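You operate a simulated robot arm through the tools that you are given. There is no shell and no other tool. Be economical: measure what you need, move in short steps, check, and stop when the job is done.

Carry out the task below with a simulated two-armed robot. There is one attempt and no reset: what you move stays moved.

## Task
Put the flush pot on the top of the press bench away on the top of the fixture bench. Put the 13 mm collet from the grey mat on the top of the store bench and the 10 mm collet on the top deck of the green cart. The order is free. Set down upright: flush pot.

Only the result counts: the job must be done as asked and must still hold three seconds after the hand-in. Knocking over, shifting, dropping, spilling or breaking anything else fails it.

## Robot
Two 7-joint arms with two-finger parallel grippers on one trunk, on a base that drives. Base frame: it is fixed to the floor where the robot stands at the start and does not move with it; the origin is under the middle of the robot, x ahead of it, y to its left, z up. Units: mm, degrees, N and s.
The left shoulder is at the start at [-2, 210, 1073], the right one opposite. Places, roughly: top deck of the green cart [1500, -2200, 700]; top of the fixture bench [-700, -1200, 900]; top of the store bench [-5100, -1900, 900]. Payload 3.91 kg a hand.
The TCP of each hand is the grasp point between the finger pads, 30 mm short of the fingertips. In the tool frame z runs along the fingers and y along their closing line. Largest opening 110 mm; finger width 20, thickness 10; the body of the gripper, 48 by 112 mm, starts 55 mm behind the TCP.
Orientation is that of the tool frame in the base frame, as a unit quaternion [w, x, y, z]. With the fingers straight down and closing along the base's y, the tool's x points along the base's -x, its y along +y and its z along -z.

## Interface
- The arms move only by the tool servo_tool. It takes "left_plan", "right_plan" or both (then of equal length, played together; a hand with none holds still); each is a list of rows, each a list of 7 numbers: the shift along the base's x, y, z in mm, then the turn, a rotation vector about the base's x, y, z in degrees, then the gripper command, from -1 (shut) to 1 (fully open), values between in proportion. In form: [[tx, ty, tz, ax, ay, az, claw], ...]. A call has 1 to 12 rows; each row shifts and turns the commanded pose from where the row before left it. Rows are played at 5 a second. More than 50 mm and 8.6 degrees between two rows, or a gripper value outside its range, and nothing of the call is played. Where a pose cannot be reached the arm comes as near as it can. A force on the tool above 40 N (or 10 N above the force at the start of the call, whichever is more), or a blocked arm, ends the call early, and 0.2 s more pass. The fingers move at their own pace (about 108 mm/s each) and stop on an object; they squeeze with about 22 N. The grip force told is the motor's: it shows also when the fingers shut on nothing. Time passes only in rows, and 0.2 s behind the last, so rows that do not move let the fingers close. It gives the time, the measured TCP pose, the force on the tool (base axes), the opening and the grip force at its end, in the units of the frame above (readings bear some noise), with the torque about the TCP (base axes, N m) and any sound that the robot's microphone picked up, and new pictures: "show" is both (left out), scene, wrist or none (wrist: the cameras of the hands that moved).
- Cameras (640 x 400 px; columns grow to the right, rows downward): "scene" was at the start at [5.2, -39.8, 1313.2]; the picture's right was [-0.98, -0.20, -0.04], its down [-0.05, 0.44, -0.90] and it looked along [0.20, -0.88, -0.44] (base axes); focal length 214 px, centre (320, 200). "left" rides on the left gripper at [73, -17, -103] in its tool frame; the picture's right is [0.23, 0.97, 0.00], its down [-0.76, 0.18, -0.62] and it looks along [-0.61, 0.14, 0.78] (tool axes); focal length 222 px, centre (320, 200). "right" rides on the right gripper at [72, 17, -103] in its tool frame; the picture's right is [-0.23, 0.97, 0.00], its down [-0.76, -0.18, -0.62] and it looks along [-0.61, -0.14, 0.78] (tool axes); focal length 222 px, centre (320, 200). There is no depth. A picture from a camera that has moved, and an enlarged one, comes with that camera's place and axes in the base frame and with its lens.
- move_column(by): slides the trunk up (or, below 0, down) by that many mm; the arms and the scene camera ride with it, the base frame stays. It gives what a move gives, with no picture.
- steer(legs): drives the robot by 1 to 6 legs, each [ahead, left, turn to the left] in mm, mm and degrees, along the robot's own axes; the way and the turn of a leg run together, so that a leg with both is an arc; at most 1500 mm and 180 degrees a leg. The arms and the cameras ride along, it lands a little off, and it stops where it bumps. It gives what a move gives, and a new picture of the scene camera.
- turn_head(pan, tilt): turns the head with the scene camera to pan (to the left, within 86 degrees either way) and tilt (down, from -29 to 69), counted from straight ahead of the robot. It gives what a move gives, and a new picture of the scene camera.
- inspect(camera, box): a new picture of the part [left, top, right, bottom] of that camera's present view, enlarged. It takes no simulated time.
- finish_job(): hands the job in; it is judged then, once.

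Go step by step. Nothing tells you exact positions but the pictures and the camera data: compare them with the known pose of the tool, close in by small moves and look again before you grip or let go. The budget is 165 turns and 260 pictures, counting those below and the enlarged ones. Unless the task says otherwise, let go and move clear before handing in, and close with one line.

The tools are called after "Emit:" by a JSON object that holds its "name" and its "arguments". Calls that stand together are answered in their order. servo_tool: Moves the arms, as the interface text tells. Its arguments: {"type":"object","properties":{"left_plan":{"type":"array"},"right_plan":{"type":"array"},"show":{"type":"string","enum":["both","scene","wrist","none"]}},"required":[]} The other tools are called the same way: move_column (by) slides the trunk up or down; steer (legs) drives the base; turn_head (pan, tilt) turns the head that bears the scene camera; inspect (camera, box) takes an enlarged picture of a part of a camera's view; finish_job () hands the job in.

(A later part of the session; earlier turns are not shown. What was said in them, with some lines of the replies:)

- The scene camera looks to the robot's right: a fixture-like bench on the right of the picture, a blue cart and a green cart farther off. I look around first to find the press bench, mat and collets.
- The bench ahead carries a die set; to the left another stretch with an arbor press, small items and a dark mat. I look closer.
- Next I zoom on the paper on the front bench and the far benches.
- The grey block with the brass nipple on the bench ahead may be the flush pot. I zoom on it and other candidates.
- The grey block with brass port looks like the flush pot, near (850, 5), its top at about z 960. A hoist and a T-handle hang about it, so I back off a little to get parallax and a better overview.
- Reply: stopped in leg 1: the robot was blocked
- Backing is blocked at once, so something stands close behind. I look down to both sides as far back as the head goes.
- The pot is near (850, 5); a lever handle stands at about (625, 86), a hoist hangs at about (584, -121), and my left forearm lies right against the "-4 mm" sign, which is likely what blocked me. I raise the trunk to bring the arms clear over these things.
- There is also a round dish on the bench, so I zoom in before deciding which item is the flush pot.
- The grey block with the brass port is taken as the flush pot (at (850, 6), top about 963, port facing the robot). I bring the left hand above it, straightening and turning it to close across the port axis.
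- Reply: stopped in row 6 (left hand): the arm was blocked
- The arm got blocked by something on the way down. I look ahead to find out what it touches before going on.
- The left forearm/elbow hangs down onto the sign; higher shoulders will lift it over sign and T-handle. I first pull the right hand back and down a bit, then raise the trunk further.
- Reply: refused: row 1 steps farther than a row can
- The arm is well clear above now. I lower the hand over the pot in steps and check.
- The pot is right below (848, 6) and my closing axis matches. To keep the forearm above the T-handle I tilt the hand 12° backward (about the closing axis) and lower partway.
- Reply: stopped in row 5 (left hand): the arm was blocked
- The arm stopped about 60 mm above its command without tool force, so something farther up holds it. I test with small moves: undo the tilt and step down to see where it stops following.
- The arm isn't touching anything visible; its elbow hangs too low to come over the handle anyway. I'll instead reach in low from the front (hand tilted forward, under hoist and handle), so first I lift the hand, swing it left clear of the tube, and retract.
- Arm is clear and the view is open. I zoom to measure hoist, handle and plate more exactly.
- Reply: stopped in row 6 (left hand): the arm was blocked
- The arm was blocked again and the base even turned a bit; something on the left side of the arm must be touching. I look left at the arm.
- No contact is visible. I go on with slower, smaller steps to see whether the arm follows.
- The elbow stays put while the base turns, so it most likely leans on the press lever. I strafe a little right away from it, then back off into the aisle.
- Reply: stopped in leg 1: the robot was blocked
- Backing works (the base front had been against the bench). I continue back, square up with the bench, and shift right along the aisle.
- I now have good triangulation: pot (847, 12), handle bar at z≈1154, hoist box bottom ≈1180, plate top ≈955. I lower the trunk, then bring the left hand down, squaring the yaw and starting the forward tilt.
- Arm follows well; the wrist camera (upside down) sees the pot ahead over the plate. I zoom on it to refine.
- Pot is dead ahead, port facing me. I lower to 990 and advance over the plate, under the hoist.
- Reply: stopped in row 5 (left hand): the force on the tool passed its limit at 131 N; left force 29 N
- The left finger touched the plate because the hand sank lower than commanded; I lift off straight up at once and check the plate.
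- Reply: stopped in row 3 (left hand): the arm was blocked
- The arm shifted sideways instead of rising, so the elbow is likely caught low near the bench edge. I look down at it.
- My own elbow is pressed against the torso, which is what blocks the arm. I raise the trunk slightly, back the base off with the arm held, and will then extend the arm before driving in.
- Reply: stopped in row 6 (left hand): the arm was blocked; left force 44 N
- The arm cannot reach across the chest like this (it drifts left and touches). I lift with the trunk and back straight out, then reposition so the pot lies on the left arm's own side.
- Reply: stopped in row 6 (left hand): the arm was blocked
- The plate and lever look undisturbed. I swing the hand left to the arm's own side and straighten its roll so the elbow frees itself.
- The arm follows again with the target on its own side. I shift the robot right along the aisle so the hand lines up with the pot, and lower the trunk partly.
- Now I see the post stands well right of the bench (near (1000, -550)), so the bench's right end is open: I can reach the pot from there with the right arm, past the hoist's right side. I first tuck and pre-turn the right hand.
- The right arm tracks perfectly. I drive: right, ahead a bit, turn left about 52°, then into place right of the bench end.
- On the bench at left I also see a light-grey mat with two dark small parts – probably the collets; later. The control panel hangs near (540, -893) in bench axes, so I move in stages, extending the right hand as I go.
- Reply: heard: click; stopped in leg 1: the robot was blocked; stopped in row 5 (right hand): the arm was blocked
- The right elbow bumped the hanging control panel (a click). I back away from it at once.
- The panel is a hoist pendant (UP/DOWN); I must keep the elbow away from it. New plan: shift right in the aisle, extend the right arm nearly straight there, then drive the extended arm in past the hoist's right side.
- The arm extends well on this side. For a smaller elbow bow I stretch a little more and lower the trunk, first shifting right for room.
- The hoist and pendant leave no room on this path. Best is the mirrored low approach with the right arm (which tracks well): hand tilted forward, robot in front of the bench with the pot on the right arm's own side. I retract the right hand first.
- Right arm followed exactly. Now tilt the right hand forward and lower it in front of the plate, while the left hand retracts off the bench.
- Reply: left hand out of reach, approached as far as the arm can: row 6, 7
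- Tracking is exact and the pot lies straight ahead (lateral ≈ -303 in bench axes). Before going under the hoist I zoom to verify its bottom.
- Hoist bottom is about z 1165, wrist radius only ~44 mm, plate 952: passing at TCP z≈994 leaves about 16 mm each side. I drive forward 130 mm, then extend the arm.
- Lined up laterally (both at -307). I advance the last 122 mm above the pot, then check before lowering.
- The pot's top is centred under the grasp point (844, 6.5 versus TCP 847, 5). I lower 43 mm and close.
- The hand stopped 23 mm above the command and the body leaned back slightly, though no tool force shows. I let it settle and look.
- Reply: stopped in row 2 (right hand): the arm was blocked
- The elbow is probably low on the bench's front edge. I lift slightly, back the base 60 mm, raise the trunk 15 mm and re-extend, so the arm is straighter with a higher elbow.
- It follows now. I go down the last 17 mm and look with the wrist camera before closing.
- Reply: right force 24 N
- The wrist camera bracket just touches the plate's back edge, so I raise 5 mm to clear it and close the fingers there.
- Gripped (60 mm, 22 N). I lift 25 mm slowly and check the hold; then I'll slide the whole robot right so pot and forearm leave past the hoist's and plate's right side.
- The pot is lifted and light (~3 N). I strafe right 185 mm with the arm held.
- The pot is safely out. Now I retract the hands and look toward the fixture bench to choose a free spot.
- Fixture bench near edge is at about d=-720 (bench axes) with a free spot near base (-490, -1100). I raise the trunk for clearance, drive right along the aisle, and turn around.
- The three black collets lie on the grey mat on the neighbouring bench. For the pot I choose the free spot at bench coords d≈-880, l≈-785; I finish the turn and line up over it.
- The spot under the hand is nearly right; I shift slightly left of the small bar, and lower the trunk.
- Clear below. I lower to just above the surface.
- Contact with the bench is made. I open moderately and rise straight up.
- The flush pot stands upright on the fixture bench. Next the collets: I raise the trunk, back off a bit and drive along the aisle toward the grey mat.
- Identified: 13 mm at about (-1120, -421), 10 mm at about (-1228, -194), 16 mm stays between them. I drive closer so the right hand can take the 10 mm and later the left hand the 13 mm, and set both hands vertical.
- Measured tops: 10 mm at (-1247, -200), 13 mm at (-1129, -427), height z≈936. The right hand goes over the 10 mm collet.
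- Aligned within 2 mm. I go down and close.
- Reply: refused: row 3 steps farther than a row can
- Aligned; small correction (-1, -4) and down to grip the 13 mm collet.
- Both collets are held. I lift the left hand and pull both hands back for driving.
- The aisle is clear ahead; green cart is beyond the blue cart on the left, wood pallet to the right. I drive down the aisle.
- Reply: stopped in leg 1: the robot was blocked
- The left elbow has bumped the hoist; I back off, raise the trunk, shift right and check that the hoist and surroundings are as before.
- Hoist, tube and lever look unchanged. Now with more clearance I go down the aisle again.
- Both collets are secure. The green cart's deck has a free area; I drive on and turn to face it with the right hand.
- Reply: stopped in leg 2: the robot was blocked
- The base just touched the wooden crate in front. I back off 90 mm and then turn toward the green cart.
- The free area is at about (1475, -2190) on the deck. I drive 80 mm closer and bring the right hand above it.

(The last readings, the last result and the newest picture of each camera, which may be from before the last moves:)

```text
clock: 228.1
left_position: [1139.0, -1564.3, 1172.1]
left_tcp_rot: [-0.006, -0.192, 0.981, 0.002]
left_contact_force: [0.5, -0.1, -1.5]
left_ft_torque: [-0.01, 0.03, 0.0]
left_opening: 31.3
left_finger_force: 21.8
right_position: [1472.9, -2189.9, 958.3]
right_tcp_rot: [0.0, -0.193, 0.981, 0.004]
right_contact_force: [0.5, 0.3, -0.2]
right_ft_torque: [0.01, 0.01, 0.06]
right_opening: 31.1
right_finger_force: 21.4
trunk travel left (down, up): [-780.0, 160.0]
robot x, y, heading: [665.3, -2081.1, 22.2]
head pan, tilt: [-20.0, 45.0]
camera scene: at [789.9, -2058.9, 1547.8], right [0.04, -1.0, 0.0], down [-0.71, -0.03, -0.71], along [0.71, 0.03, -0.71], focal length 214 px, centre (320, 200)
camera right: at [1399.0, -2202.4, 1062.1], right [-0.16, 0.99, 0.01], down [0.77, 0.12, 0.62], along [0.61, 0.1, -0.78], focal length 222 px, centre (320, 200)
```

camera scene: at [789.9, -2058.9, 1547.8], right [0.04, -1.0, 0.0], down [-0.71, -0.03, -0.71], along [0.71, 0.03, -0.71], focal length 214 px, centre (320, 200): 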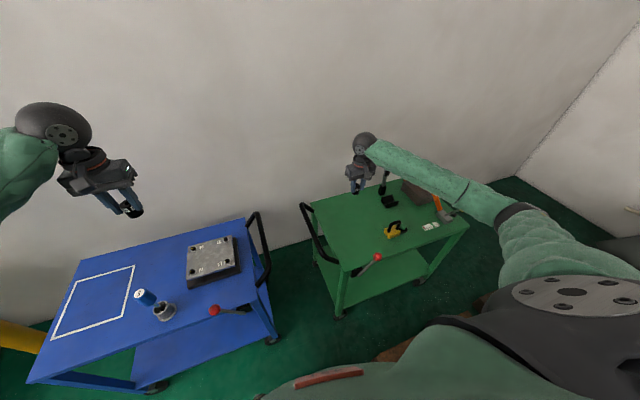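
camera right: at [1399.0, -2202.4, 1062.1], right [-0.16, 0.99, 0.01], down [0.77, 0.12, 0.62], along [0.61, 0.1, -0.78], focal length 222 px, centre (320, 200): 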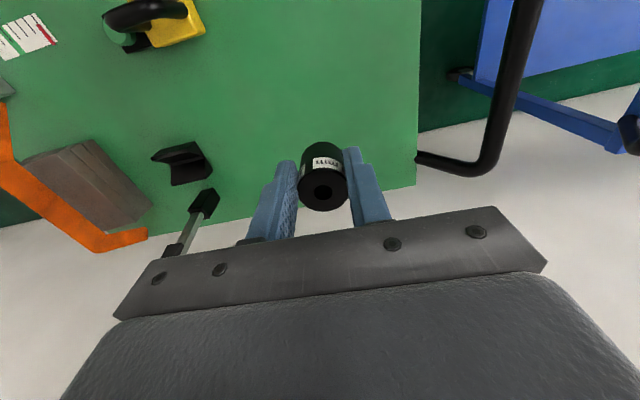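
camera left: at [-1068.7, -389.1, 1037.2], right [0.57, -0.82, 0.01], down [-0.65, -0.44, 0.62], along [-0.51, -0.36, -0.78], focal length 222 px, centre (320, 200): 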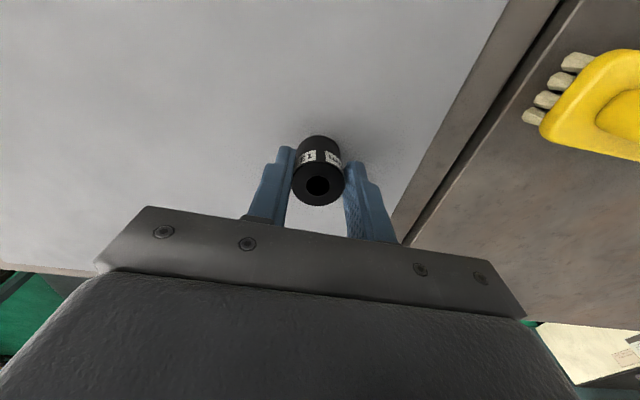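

The landing point is clear deck. I go down near the surface.

Emit:
{"name": "servo_tool", "arguments": {"right_plan": [[0, 0, -42, 0, 0, 0, -1], [0, 0, -42, 0, 0, 0, -1], [0, 0, -42, 0, 0, 0, -1], [0, 0, -42, 0, 0, 0, -1], [0, 0, -30, 0, 0, 0, -1], [0, 0, 0, 0, 0, 0, -1]]}}

```text
clock: 229.5
left_position: [1139.0, -1564.9, 1172.6]
left_tcp_rot: [-0.007, -0.192, 0.981, 0.003]
left_contact_force: [0.5, 1.3, -0.8]
left_ft_torque: [-0.02, 0.02, 0.01]
left_opening: 31.2
left_finger_force: 21.8
right_position: [1472.2, -2189.5, 758.5]
right_tcp_rot: [0.0, -0.193, 0.981, 0.003]
right_contact_force: [-0.6, -0.4, -1.0]
right_ft_torque: [0.03, -0.01, -0.01]
right_opening: 31.0
right_finger_force: 22.0
trunk travel left (down, up): [-780.0, 160.0]
robot x, y, heading: [662.9, -2082.7, 22.5]
head pan, tilt: [-20.0, 45.0]
camera scene: at [789.9, -2059.2, 1547.8], right [0.04, -1.0, 0.0], down [-0.71, -0.03, -0.71], along [0.71, 0.03, -0.71], focal length 214 px, centre (320, 200)
camera right: at [1399.3, -2201.9, 863.7], right [-0.16, 0.99, 0.01], down [0.77, 0.12, 0.62], along [0.61, 0.1, -0.78], focal length 222 px, centre (320, 200)
```

scene: 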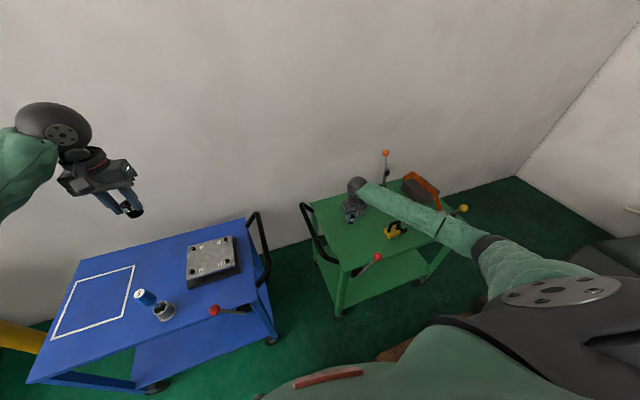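
right: 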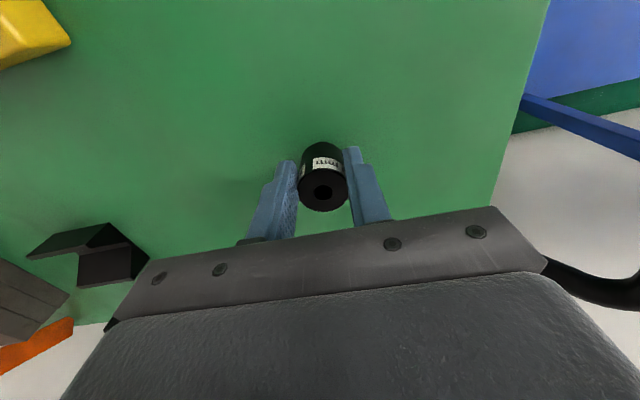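

Emit:
{"name": "servo_tool", "arguments": {"right_plan": [[0, 0, -6, 0, 0, 0, -1], [0, 0, -6, 0, 0, 0, -1], [0, 0, -4, 0, 0, 0, -1], [0, 0, 0, 0, 0, 0, -1]], "show": "none"}}

Emit:
{"name": "servo_tool", "arguments": {"right_plan": [[0, 0, -3, 0, 0, 0, -1], [0, 0, -3, 0, 0, 0, -1], [0, 0, 0, 0, 0, 0, -1]], "show": "wrist"}}

```text
clock: 230.5
left_position: [1137.0, -1564.8, 1174.6]
left_tcp_rot: [-0.005, -0.192, 0.981, 0.002]
left_contact_force: [0.6, 0.9, -0.6]
left_ft_torque: [0.02, 0.0, 0.0]
left_opening: 30.7
left_finger_force: 22.1
right_position: [1472.9, -2189.6, 746.0]
right_tcp_rot: [0.001, -0.192, 0.981, 0.004]
right_contact_force: [2.0, 2.9, 13.5]
right_ft_torque: [-0.07, -0.34, 0.06]
right_opening: 31.0
right_finger_force: 22.4
trunk travel left (down, up): [-780.0, 160.0]
robot x, y, heading: [664.9, -2076.5, 22.4]
head pan, tilt: [-20.0, 45.0]
```

```text
clock: 231.3
left_position: [1137.8, -1565.5, 1173.0]
left_tcp_rot: [-0.006, -0.192, 0.981, 0.003]
left_contact_force: [0.4, 0.0, -0.7]
left_ft_torque: [0.0, 0.01, 0.0]
left_opening: 31.0
left_finger_force: 22.2
right_position: [1471.9, -2189.9, 736.6]
right_tcp_rot: [-0.002, -0.192, 0.981, 0.003]
right_contact_force: [-0.1, 0.4, 1.8]
right_ft_torque: [0.0, -0.02, -0.02]
right_opening: 31.3
right_finger_force: 22.0
trunk travel left (down, up): [-780.0, 160.0]
robot x, y, heading: [665.8, -2081.2, 22.5]
head pan, tilt: [-20.0, 45.0]
camera right: at [1397.7, -2202.3, 841.1], right [-0.16, 0.99, 0.01], down [0.77, 0.12, 0.62], along [0.61, 0.1, -0.78], focal length 222 px, centre (320, 200)
```

right: 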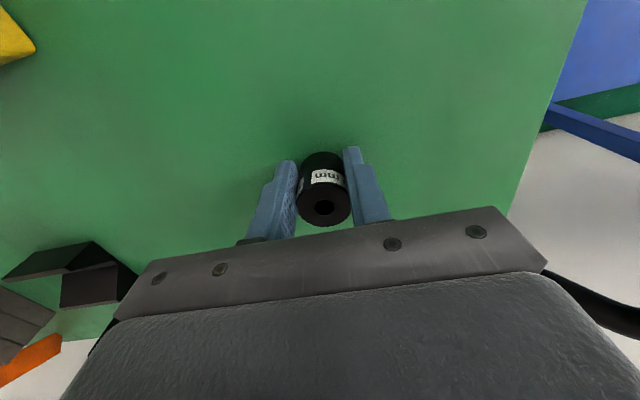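

The collet rests on the deck. I open and rise.

Emit:
{"name": "servo_tool", "arguments": {"right_plan": [[0, 0, 0, 0, 0, 0, -0.3], [0, 0, 0, 0, 0, 0, 0], [0, 0, 0, 0, 0, 0, 0.1], [0, 0, 25, 0, 0, 0, 0.1], [0, 0, 45, 0, 0, 0, 0.1], [0, 0, 45, 0, 0, 0, 0.1], [0, 0, 45, 0, 0, 0, 0.1], [0, 0, 45, 0, 0, 0, 0.1]]}}

```text
clock: 233.1
left_position: [1137.7, -1565.8, 1173.9]
left_tcp_rot: [-0.007, -0.191, 0.981, 0.002]
left_contact_force: [0.2, -0.5, -1.1]
left_ft_torque: [0.0, -0.03, 0.07]
left_opening: 31.2
left_finger_force: 22.0
right_position: [1471.7, -2188.2, 943.1]
right_tcp_rot: [0.0, -0.193, 0.981, 0.005]
right_contact_force: [-0.7, 0.0, 0.2]
right_ft_torque: [0.01, 0.02, -0.01]
right_opening: 60.5
right_finger_force: 0.1
trunk travel left (down, up): [-780.0, 160.0]
robot x, y, heading: [662.0, -2076.5, 22.2]
head pan, tilt: [-20.0, 45.0]
camera scene: at [789.5, -2058.9, 1547.7], right [0.04, -1.0, 0.0], down [-0.71, -0.03, -0.71], along [0.71, 0.03, -0.71], focal length 214 px, centre (320, 200)
camera right: at [1398.1, -2201.6, 1048.1], right [-0.16, 0.99, 0.01], down [0.77, 0.12, 0.62], along [0.61, 0.1, -0.78], focal length 222 px, centre (320, 200)
```

scene: 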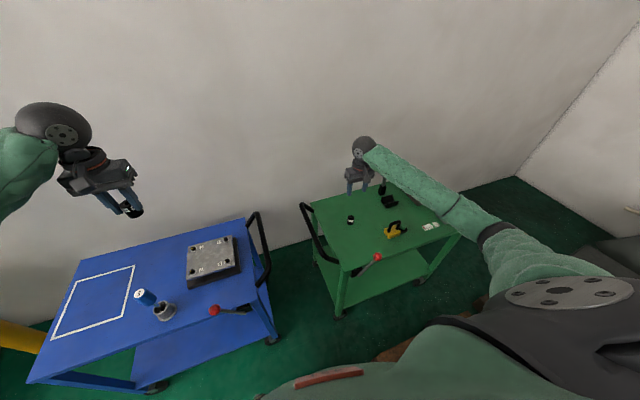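
right: 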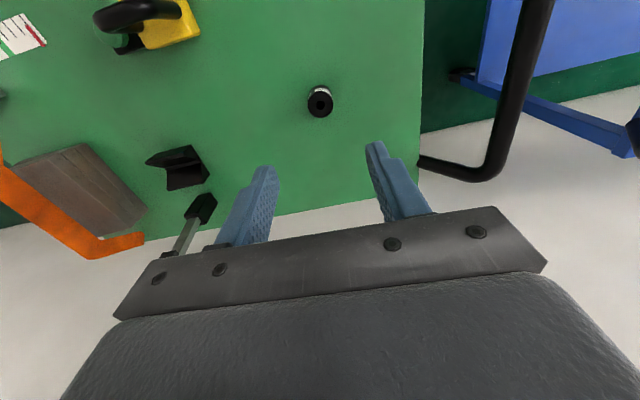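

The 10 mm collet stands on the green cart's deck. Now to the store bench with the 13 mm: I retract the right hand, raise the trunk, and turn around.

Emit:
{"name": "servo_tool", "arguments": {"right_plan": [[-30, 18, 30, 0, 0, 0, 0.1], [-32, 20, 30, 0, 0, 0, 0.1], [-32, 20, 30, 0, 0, 0, 0.1], [-32, 20, 30, 0, 0, 0, 0.1], [-30, 20, 30, 0, 0, 0, 0.1], [0, 0, 40, 0, 0, 0, 0.1], [0, 0, 40, 0, 0, 0, 0.1], [0, 0, 0, 0, 0, 0, 0.1]], "show": "none"}}

Emit:
{"name": "move_column", "arguments": {"by": 150}}

Emit:
{"name": "steer", "arguments": {"legs": [[-80, 220, 0], [0, 0, 90], [0, 0, 90]]}}

Emit:
{"name": "turn_head", "arguments": {"pan": 0, "tilt": 25}}

```text
clock: 234.9
left_position: [1138.1, -1565.8, 1173.5]
left_tcp_rot: [-0.006, -0.192, 0.981, 0.003]
left_contact_force: [0.4, 0.2, -0.2]
left_ft_torque: [-0.02, 0.04, -0.05]
left_opening: 31.0
left_finger_force: 21.7
right_position: [1317.3, -2092.9, 1172.9]
right_tcp_rot: [0.0, -0.193, 0.981, 0.004]
right_contact_force: [-0.5, 0.1, 0.0]
right_ft_torque: [-0.04, 0.01, 0.01]
right_opening: 60.7
right_finger_force: 0.1
trunk travel left (down, up): [-780.0, 160.0]
robot x, y, heading: [663.3, -2082.2, 21.9]
head pan, tilt: [-20.0, 45.0]
```

```text
clock: 236.7
left_position: [1138.4, -1565.9, 1323.0]
left_tcp_rot: [-0.007, -0.191, 0.982, 0.001]
left_contact_force: [-0.1, 0.7, -1.1]
left_ft_torque: [-0.02, 0.04, 0.0]
left_opening: 31.2
left_finger_force: 21.6
right_position: [1316.5, -2091.8, 1323.8]
right_tcp_rot: [-0.001, -0.193, 0.981, 0.003]
right_contact_force: [0.7, -0.1, 0.3]
right_ft_torque: [0.0, -0.02, -0.02]
right_opening: 60.7
right_finger_force: 0.0
trunk travel left (down, up): [-930.0, 10.0]
robot x, y, heading: [663.2, -2083.4, 22.4]
head pan, tilt: [-20.0, 45.0]
```

```text
clock: 246.0
left_position: [28.8, -2422.3, 1323.8]
left_tcp_rot: [0.002, 0.982, 0.188, 0.007]
left_contact_force: [-0.2, 0.0, -1.6]
left_ft_torque: [0.0, -0.01, -0.01]
left_opening: 31.1
left_finger_force: 22.0
right_position: [-147.5, -1895.1, 1322.9]
right_tcp_rot: [0.003, 0.982, 0.191, 0.0]
right_contact_force: [0.5, -0.3, -0.4]
right_ft_torque: [0.01, -0.02, -0.01]
right_opening: 60.5
right_finger_force: 0.1
trunk travel left (down, up): [-930.0, 10.0]
robot x, y, heading: [507.3, -1910.2, -158.2]
head pan, tilt: [-20.0, 45.0]
camera scene: at [375.4, -1930.1, 1697.8], right [-0.04, 1.0, 0.0], down [0.71, 0.03, -0.71], along [-0.71, -0.02, -0.71], focal length 214 px, centre (320, 200)
```

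scene: 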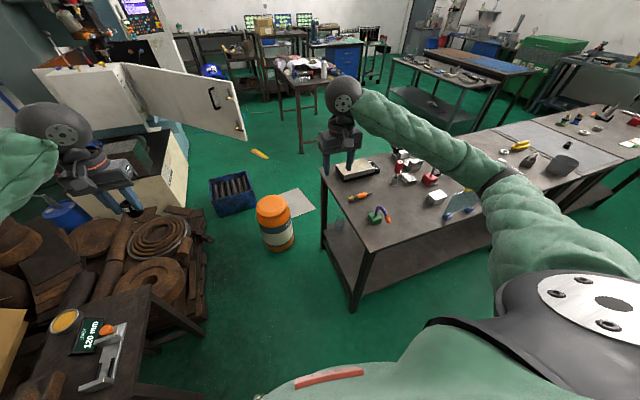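

```text
clock: 246.9
left_position: [29.7, -2422.2, 1323.4]
left_tcp_rot: [0.002, 0.982, 0.189, 0.006]
left_contact_force: [0.1, 0.4, -0.8]
left_ft_torque: [0.05, 0.0, 0.01]
left_opening: 31.0
left_finger_force: 21.9
right_position: [-147.3, -1895.3, 1322.6]
right_tcp_rot: [0.003, 0.982, 0.191, -0.001]
right_contact_force: [0.0, 0.4, -0.8]
right_ft_torque: [-0.02, 0.02, -0.01]
right_opening: 60.8
right_finger_force: 0.1
trunk travel left (down, up): [-930.0, 10.0]
robot x, y, heading: [506.8, -1908.9, -157.8]
head pan, tilt: [0.0, 25.0]
camera scene: at [371.3, -1961.9, 1728.3], right [-0.37, 0.93, 0.0], down [0.39, 0.16, -0.91], along [-0.84, -0.34, -0.42], focal length 214 px, centre (320, 200)
```

scene: 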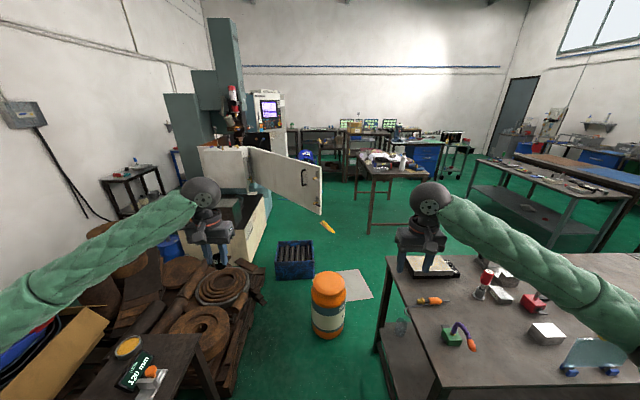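

That end is cluttered (drum, crate), so I take the other way: strafe along the aisle to its far left end with the arms high, then around the benches.

Emit:
{"name": "steer", "arguments": {"legs": [[72, -1300, -0.5], [0, -1200, 0], [0, -1150, 0]]}}

```text
clock: 264.6
left_position: [-1400.3, 969.9, 1322.7]
left_tcp_rot: [0.002, 0.984, 0.179, 0.007]
left_contact_force: [0.3, -1.1, -0.5]
left_ft_torque: [0.03, -0.05, -0.03]
left_opening: 31.2
left_finger_force: 21.4
right_position: [-1564.8, 1500.2, 1323.2]
right_tcp_rot: [0.004, 0.984, 0.179, -0.001]
right_contact_force: [0.1, -0.8, -0.5]
right_ft_torque: [-0.02, -0.03, 0.03]
right_opening: 60.6
right_finger_force: 0.1
trunk travel left (down, up): [-930.0, 10.0]
robot x, y, heading: [-911.1, 1473.5, -159.3]
head pan, tilt: [0.0, 25.0]
camera scene: at [-1048.6, 1422.2, 1728.3], right [-0.35, 0.94, 0.0], down [0.4, 0.15, -0.91], along [-0.85, -0.32, -0.42], focal length 214 px, centre (320, 200)
```

scene: 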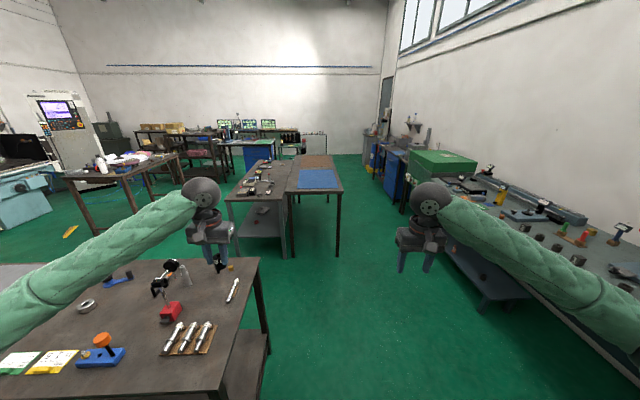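

Open floor here. I drive around the bench end, and along behind the bench row toward the store bench lane.

Emit:
{"name": "steer", "arguments": {"legs": [[800, 0, 0.8], [790, 0, 0], [0, 830, 0], [0, 820, 0]]}}

```text
clock: 280.7
left_position: [-2234.1, -1145.0, 1323.0]
left_tcp_rot: [0.003, 0.981, 0.195, 0.007]
left_contact_force: [0.2, -0.2, -1.0]
left_ft_torque: [0.02, -0.03, -0.03]
left_opening: 30.9
left_finger_force: 21.7
right_position: [-2417.0, -621.0, 1323.6]
right_tcp_rot: [0.003, 0.98, 0.198, 0.0]
right_contact_force: [-0.1, -0.3, 0.5]
right_ft_torque: [0.0, 0.0, 0.03]
right_opening: 60.8
right_finger_force: 0.1
trunk travel left (down, up): [-930.0, 10.0]
robot x, y, heading: [-1767.7, -625.2, -157.6]
head pan, tilt: [0.0, 25.0]
camera scene: at [-1898.4, -681.3, 1728.4], right [-0.39, 0.92, 0.0], down [0.39, 0.16, -0.91], along [-0.84, -0.35, -0.42], focal length 214 px, centre (320, 200)
```

scene: 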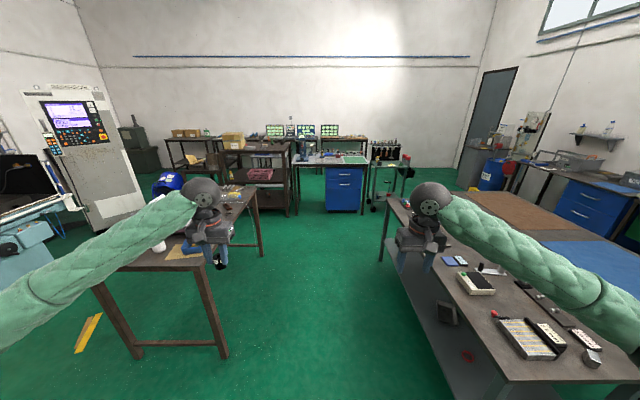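

The store bench (blue drawer) is straight ahead. I drive up the lane.

Emit:
{"name": "steer", "arguments": {"legs": [[1300, 0, -0.9], [1100, 0, 0]]}}

Emit:
{"name": "turn_head", "arguments": {"pan": 0, "tilt": 40}}

```text
clock: 292.5
left_position: [-4476.3, -2015.2, 1323.9]
left_tcp_rot: [0.002, 0.983, 0.183, 0.005]
left_contact_force: [-0.3, 1.0, 0.0]
left_ft_torque: [0.0, 0.03, -0.01]
left_opening: 31.0
left_finger_force: 22.5
right_position: [-4646.3, -1486.5, 1323.7]
right_tcp_rot: [0.003, 0.983, 0.185, -0.001]
right_contact_force: [1.2, 0.0, -0.2]
right_ft_torque: [-0.02, 0.03, 0.01]
right_opening: 60.6
right_finger_force: 0.1
trunk travel left (down, up): [-930.0, 10.0]
robot x, y, heading: [-3994.0, -1507.9, -158.6]
head pan, tilt: [0.0, 25.0]
camera scene: at [-4128.2, -1559.5, 1728.4], right [-0.36, 0.93, 0.0], down [0.39, 0.15, -0.91], along [-0.84, -0.33, -0.42], focal length 214 px, centre (320, 200)
```

scene: 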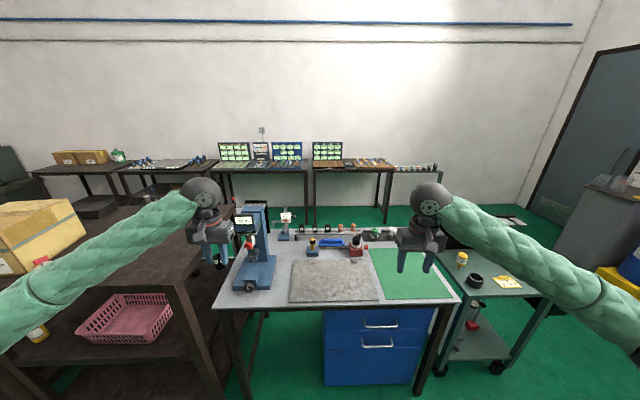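

```text
clock: 293.2
left_position: [-4476.5, -2015.8, 1322.7]
left_tcp_rot: [0.002, 0.983, 0.184, 0.007]
left_contact_force: [-0.2, -1.3, -0.4]
left_ft_torque: [0.01, -0.02, 0.01]
left_opening: 31.0
left_finger_force: 22.0
right_position: [-4645.9, -1487.7, 1323.2]
right_tcp_rot: [0.003, 0.983, 0.185, 0.0]
right_contact_force: [-0.4, -0.4, -0.2]
right_ft_torque: [0.02, 0.0, 0.01]
right_opening: 60.5
right_finger_force: 0.0
trunk travel left (down, up): [-930.0, 10.0]
robot x, y, heading: [-3993.0, -1504.3, -158.8]
head pan, tilt: [0.0, 40.0]
camera scene: at [-4122.3, -1557.3, 1705.0], right [-0.36, 0.93, 0.0], down [0.6, 0.23, -0.77], along [-0.71, -0.28, -0.64], focal length 214 px, centre (320, 200)
```

scene: 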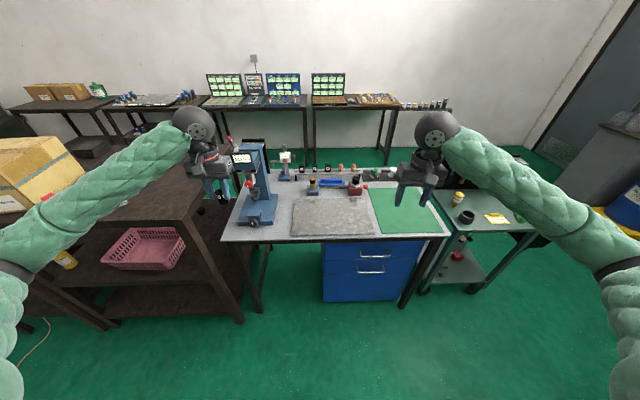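

Emit:
{"name": "inspect", "arguments": {"camera": "scene", "box": [210, 130, 470, 260]}}

Emit:
{"name": "inspect", "arguments": {"camera": "left", "box": [160, 0, 480, 240]}}

```text
2.46 times, centred on (340, 195) of scene
camera zoom: at [-4122.3, -1557.3, 1705.0], right [-0.36, 0.93, 0.0], down [0.6, 0.23, -0.77], along [-0.71, -0.28, -0.64], focal length 528 px, centre (271, 212)
```

zoom: 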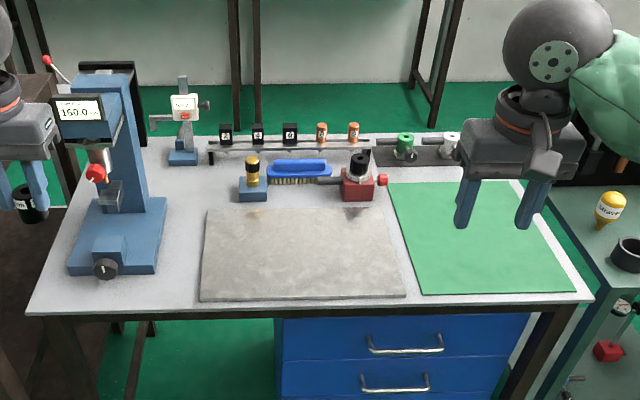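

```text
1.67 times, centred on (320, 120) of left
camera zoom: at [-4416.0, -1974.6, 1426.7], right [0.56, -0.83, 0.01], down [-0.66, -0.44, 0.62], along [-0.5, -0.35, -0.79], focal length 370 px, centre (320, 333)
```

zoom: 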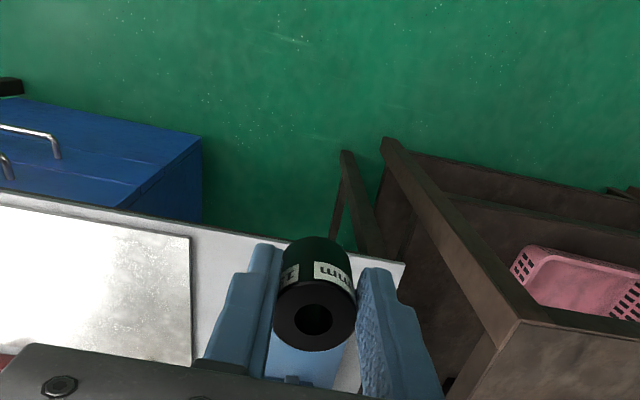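

This is the store bench. A bare strip between the drill stand and the grey plate, near (-4722, -1987), suits the collet. I lower the trunk a bit and bring the left hand above it.

Emit:
{"name": "move_column", "arguments": {"by": -100}}

Emit:
{"name": "servo_tool", "arguments": {"left_plan": [[-31, 4, 0, 0, 0, 0, -1], [-31, 4, -15, 0, 0, 0, -1], [-31, 4, -30, 0, 0, 0, -1], [-31, 4, -30, 0, 0, 0, -1], [-31, 4, -30, 0, 0, 0, -1], [-31, 4, -30, 0, 0, 0, -1], [-31, 4, -30, 0, 0, 0, -1], [-29, 0, -10, 0, 0, 0, -1], [0, 0, 0, 0, 0, 0, -1]]}}

```text
clock: 294.6
left_position: [-4475.9, -2014.9, 1223.7]
left_tcp_rot: [0.002, 0.983, 0.182, 0.006]
left_contact_force: [-0.6, -0.1, 0.1]
left_ft_torque: [0.0, 0.02, -0.01]
left_opening: 30.8
left_finger_force: 21.6
right_position: [-4646.2, -1485.9, 1223.3]
right_tcp_rot: [0.003, 0.983, 0.184, 0.0]
right_contact_force: [0.3, -0.3, -1.1]
right_ft_torque: [-0.01, 0.0, 0.0]
right_opening: 60.7
right_finger_force: 0.0
trunk travel left (down, up): [-830.0, 110.0]
robot x, y, heading: [-3994.9, -1507.2, -158.6]
head pan, tilt: [0.0, 40.0]
```

```text
clock: 296.6
left_position: [-4721.7, -1986.6, 1049.0]
left_tcp_rot: [0.002, 0.983, 0.183, 0.006]
left_contact_force: [-0.2, -0.2, -1.2]
left_ft_torque: [0.02, -0.01, 0.03]
left_opening: 31.1
left_finger_force: 22.1
right_position: [-4645.7, -1486.5, 1223.5]
right_tcp_rot: [0.004, 0.983, 0.186, 0.0]
right_contact_force: [0.4, -0.3, -0.1]
right_ft_torque: [-0.01, 0.01, 0.03]
right_opening: 60.3
right_finger_force: 0.0
trunk travel left (down, up): [-830.0, 110.0]
robot x, y, heading: [-3996.0, -1507.3, -158.5]
head pan, tilt: [0.0, 40.0]
camera scene: at [-4121.2, -1557.3, 1605.1], right [-0.36, 0.93, 0.0], down [0.6, 0.23, -0.77], along [-0.71, -0.28, -0.64], focal length 214 px, centre (320, 200)
camera left: at [-4661.0, -1946.5, 1152.5], right [0.56, -0.83, 0.01], down [-0.65, -0.44, 0.62], along [-0.5, -0.35, -0.79], focal length 222 px, centre (320, 200)
```

scene: 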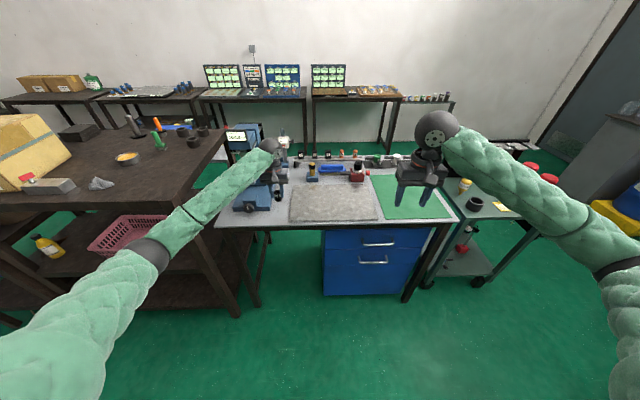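
left: 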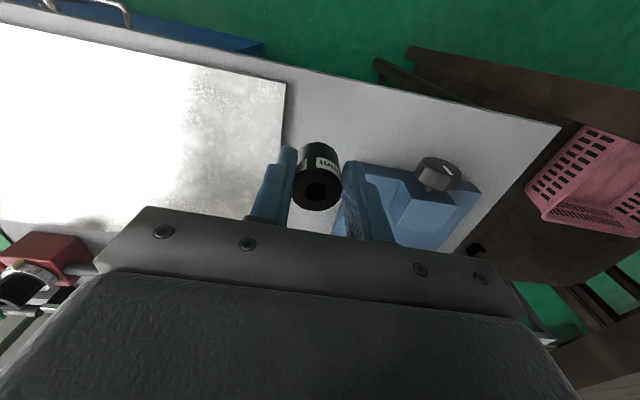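

The landing point is bare bench; I shift 12 mm away from the plate and descend.

Emit:
{"name": "servo_tool", "arguments": {"left_plan": [[6, -11, 0, 0, 0, 0, -1], [0, 0, -35, 0, 0, 0, -1], [0, 0, -35, 0, 0, 0, -1], [0, 0, -25, 0, 0, 0, -1], [0, 0, 0, 0, 0, 0, -1]]}}

```text
clock: 297.8
left_position: [-4716.1, -1998.6, 952.9]
left_tcp_rot: [0.002, 0.983, 0.184, 0.006]
left_contact_force: [0.2, -0.1, -1.3]
left_ft_torque: [0.03, -0.02, -0.02]
left_opening: 30.8
left_finger_force: 21.8
right_position: [-4645.9, -1485.0, 1222.5]
right_tcp_rot: [0.004, 0.983, 0.185, 0.0]
right_contact_force: [-0.1, 0.8, 0.7]
right_ft_torque: [0.0, 0.01, 0.03]
right_opening: 60.5
right_finger_force: 0.0
trunk travel left (down, up): [-830.0, 110.0]
robot x, y, heading: [-3990.4, -1504.9, -158.5]
head pan, tilt: [0.0, 40.0]
camera scene: at [-4122.1, -1556.7, 1605.0], right [-0.36, 0.93, 0.0], down [0.6, 0.23, -0.77], along [-0.71, -0.28, -0.64], focal length 214 px, centre (320, 200)
camera left: at [-4655.2, -1957.4, 1057.0], right [0.56, -0.83, 0.01], down [-0.65, -0.44, 0.62], along [-0.5, -0.35, -0.79], focal length 222 px, centre (320, 200)
```

scene: 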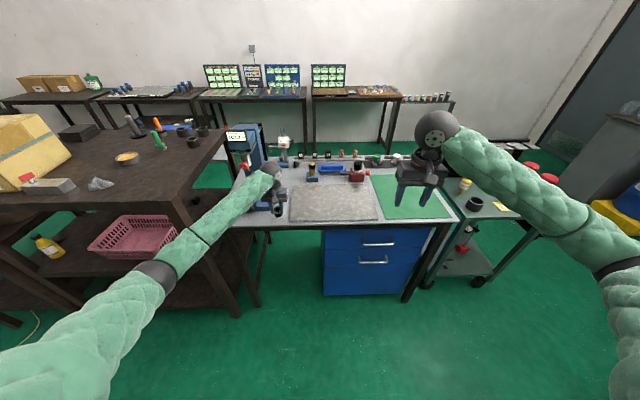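
left: 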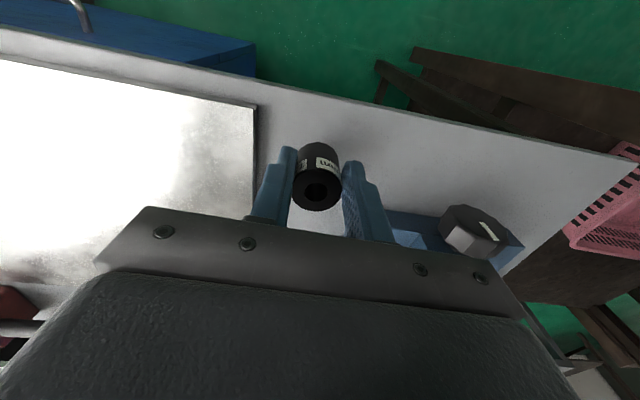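

Emit:
{"name": "servo_tool", "arguments": {"left_plan": [[0, 0, -3, 0, 0, 0, -1], [0, 0, -3, 0, 0, 0, -1], [0, 0, 0, 0, 0, 0, -1]], "show": "none"}}

Emit:
{"name": "servo_tool", "arguments": {"left_plan": [[0, 0, -3, 0, 0, 0, -1], [0, 0, -2, 0, 0, 0, -1], [0, 0, 0, 0, 0, 0, -1]], "show": "none"}}

```text
clock: 298.6
left_position: [-4715.3, -1998.4, 947.5]
left_tcp_rot: [0.003, 0.983, 0.183, 0.007]
left_contact_force: [0.7, 0.6, -1.1]
left_ft_torque: [0.01, -0.01, 0.02]
left_opening: 31.2
left_finger_force: 21.8
right_position: [-4646.4, -1484.9, 1223.3]
right_tcp_rot: [0.003, 0.983, 0.185, -0.001]
right_contact_force: [-0.4, -0.2, 0.8]
right_ft_torque: [0.01, 0.02, 0.0]
right_opening: 60.4
right_finger_force: 0.1
trunk travel left (down, up): [-830.0, 110.0]
robot x, y, heading: [-3990.8, -1508.4, -158.6]
head pan, tilt: [0.0, 40.0]
```

```text
clock: 299.4
left_position: [-4715.2, -1998.0, 942.4]
left_tcp_rot: [0.003, 0.983, 0.183, 0.007]
left_contact_force: [0.4, 0.7, -2.0]
left_ft_torque: [-0.02, 0.02, 0.03]
left_opening: 30.9
left_finger_force: 21.6
right_position: [-4646.0, -1486.2, 1223.0]
right_tcp_rot: [0.004, 0.983, 0.185, 0.0]
right_contact_force: [0.0, -0.4, 0.2]
right_ft_torque: [0.02, 0.0, 0.01]
right_opening: 60.5
right_finger_force: 0.0
trunk travel left (down, up): [-830.0, 110.0]
robot x, y, heading: [-3993.6, -1512.3, -158.8]
head pan, tilt: [0.0, 40.0]
```

Emit:
{"name": "servo_tool", "arguments": {"left_plan": [[0, 0, -3, 0, 0, 0, -1], [0, 0, -2, 0, 0, 0, -1], [0, 0, 0, 0, 0, 0, -1]], "show": "none"}}

Emit:
{"name": "servo_tool", "arguments": {"left_plan": [[0, 0, -2, 0, 0, 0, -1], [0, 0, -2, 0, 0, 0, -1], [0, 0, 0, 0, 0, 0, -1]], "show": "wrist"}}

```text
clock: 300.2
left_position: [-4716.0, -1998.1, 937.1]
left_tcp_rot: [0.003, 0.983, 0.182, 0.007]
left_contact_force: [0.0, -0.4, -1.3]
left_ft_torque: [-0.02, 0.03, 0.01]
left_opening: 31.0
left_finger_force: 22.1
right_position: [-4646.3, -1486.0, 1223.9]
right_tcp_rot: [0.003, 0.983, 0.185, 0.0]
right_contact_force: [-0.1, 0.0, -0.3]
right_ft_torque: [0.01, -0.02, -0.01]
right_opening: 60.4
right_finger_force: 0.1
trunk travel left (down, up): [-830.0, 110.0]
robot x, y, heading: [-3991.9, -1510.1, -158.7]
head pan, tilt: [0.0, 40.0]
```

```text
clock: 301.0
left_position: [-4716.2, -1998.4, 930.9]
left_tcp_rot: [0.003, 0.983, 0.183, 0.006]
left_contact_force: [0.1, -0.7, -1.4]
left_ft_torque: [0.01, 0.01, 0.05]
left_opening: 31.3
left_finger_force: 22.0
right_position: [-4646.5, -1485.4, 1222.9]
right_tcp_rot: [0.004, 0.983, 0.185, 0.001]
right_contact_force: [-0.5, -0.7, -0.1]
right_ft_torque: [0.02, 0.04, -0.02]
right_opening: 60.8
right_finger_force: 0.0
trunk travel left (down, up): [-830.0, 110.0]
robot x, y, heading: [-3991.9, -1508.7, -158.7]
head pan, tilt: [0.0, 40.0]
camera left: at [-4655.4, -1957.3, 1036.6], right [0.56, -0.83, 0.01], down [-0.66, -0.44, 0.62], along [-0.5, -0.35, -0.79], focal length 222 px, centre (320, 200)
```

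left: 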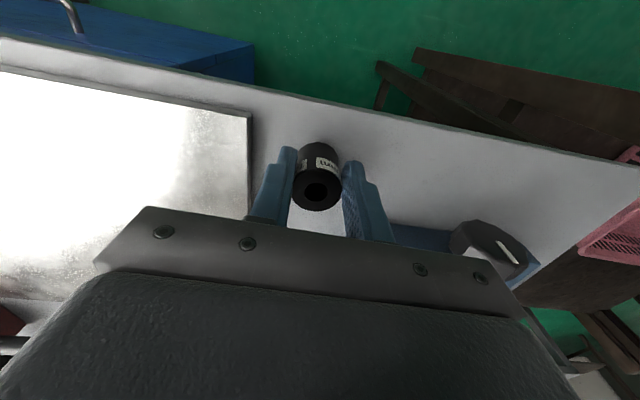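

Emit:
{"name": "servo_tool", "arguments": {"left_plan": [[0, 0, -4, 0, 0, 0, -1], [0, 0, -4, 0, 0, 0, -1], [0, 0, -4, 0, 0, 0, -1], [0, 0, 0, 0, 0, 0, -1]], "show": "none"}}

Emit:
{"name": "inspect", "arguments": {"camera": "left", "box": [240, 100, 400, 240]}}

```text
clock: 302.0
left_position: [-4715.2, -1998.6, 925.0]
left_tcp_rot: [0.002, 0.983, 0.183, 0.004]
left_contact_force: [-2.5, -1.5, 32.4]
left_ft_torque: [0.2, 0.48, 0.04]
left_opening: 31.2
left_finger_force: 21.7
right_position: [-4643.5, -1484.1, 1224.9]
right_tcp_rot: [0.003, 0.983, 0.184, -0.001]
right_contact_force: [-0.1, -0.9, -0.3]
right_ft_torque: [-0.01, 0.0, 0.01]
right_opening: 60.8
right_finger_force: 0.2
trunk travel left (down, up): [-830.0, 110.0]
robot x, y, heading: [-3994.4, -1504.0, -158.7]
head pan, tilt: [0.0, 40.0]
```

```text
2.86 times, centred on (320, 170) of left
camera zoom: at [-4654.5, -1956.7, 1028.3], right [0.56, -0.83, 0.01], down [-0.65, -0.44, 0.62], along [-0.51, -0.35, -0.78], focal length 635 px, centre (320, 286)
```

zoom: 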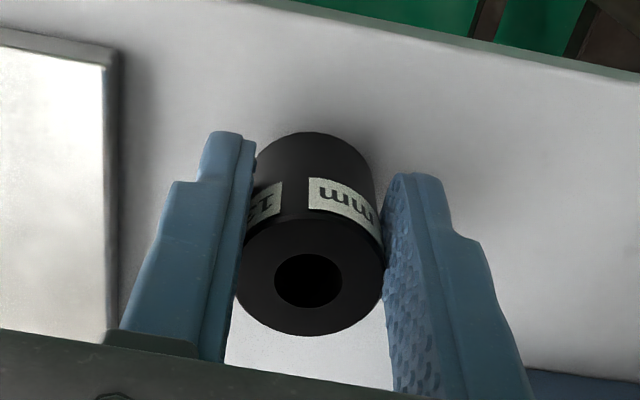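

Contact. I relieve the pressure, open the fingers and rise.

Emit:
{"name": "servo_tool", "arguments": {"left_plan": [[0, 0, 5, 0, 0, 0, -1], [0, 0, 0, 0, 0, 0, -0.4], [0, 0, 0, 0, 0, 0, -0.2], [0, 0, 0, 0, 0, 0, -0.1], [0, 0, 20, 0, 0, 0, -0.1], [0, 0, 40, 0, 0, 0, -0.1], [0, 0, 45, 0, 0, 0, -0.1], [0, 0, 45, 0, 0, 0, -0.1], [0, 0, 45, 0, 0, 0, -0.1], [0, 0, 45, 0, 0, 0, -0.1]]}}

```text
clock: 304.2
left_position: [-4715.8, -1995.7, 1166.9]
left_tcp_rot: [0.003, 0.983, 0.184, 0.007]
left_contact_force: [0.1, 0.3, 0.3]
left_ft_torque: [0.0, 0.01, 0.01]
left_opening: 49.4
left_finger_force: 0.1
right_position: [-4645.6, -1484.3, 1223.4]
right_tcp_rot: [0.004, 0.983, 0.185, 0.0]
right_contact_force: [-0.4, -0.1, 0.2]
right_ft_torque: [0.0, 0.03, -0.01]
right_opening: 60.8
right_finger_force: 0.1
trunk travel left (down, up): [-830.0, 110.0]
robot x, y, heading: [-3990.0, -1512.7, -158.8]
head pan, tilt: [0.0, 40.0]
camera scene: at [-4121.3, -1556.1, 1605.0], right [-0.36, 0.93, 0.0], down [0.6, 0.23, -0.77], along [-0.71, -0.28, -0.64], focal length 214 px, centre (320, 200)
camera left: at [-4655.5, -1956.8, 1271.0], right [0.56, -0.83, 0.01], down [-0.66, -0.44, 0.62], along [-0.5, -0.35, -0.79], focal length 222 px, centre (320, 200)
```

scene: 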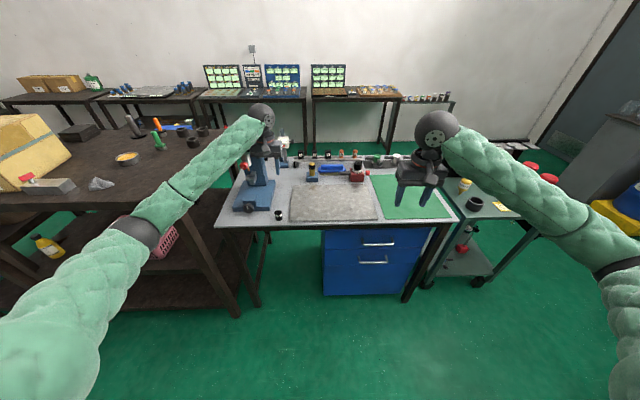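
left: 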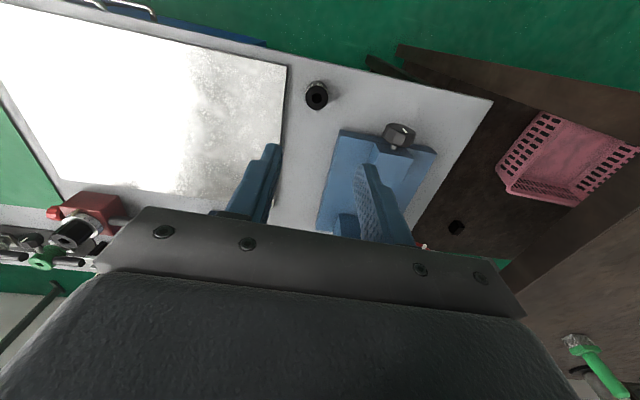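

The 13 mm collet stands upright on the store bench. The 10 mm collet is on the green cart's deck, and the flush pot is upright on the fixture bench. The hands are clear, so I hand in.

Emit:
{"name": "finish_job", "arguments": {}}

```text
The job is handed in.
```

All three items are placed and the job is handed in: the flush pot is upright on the fixture bench, the 13 mm collet is on the store bench, and the 10 mm collet is on the green cart's top deck. On the way I bumped a few other things: a finger pressed the plate on the press bench hard (131 N), an elbow clicked a hoist pendant button, and I knocked the hoist and a wooden crate. I saw no shift in the plate or the hoist afterwards, but I did not check the crate closely.
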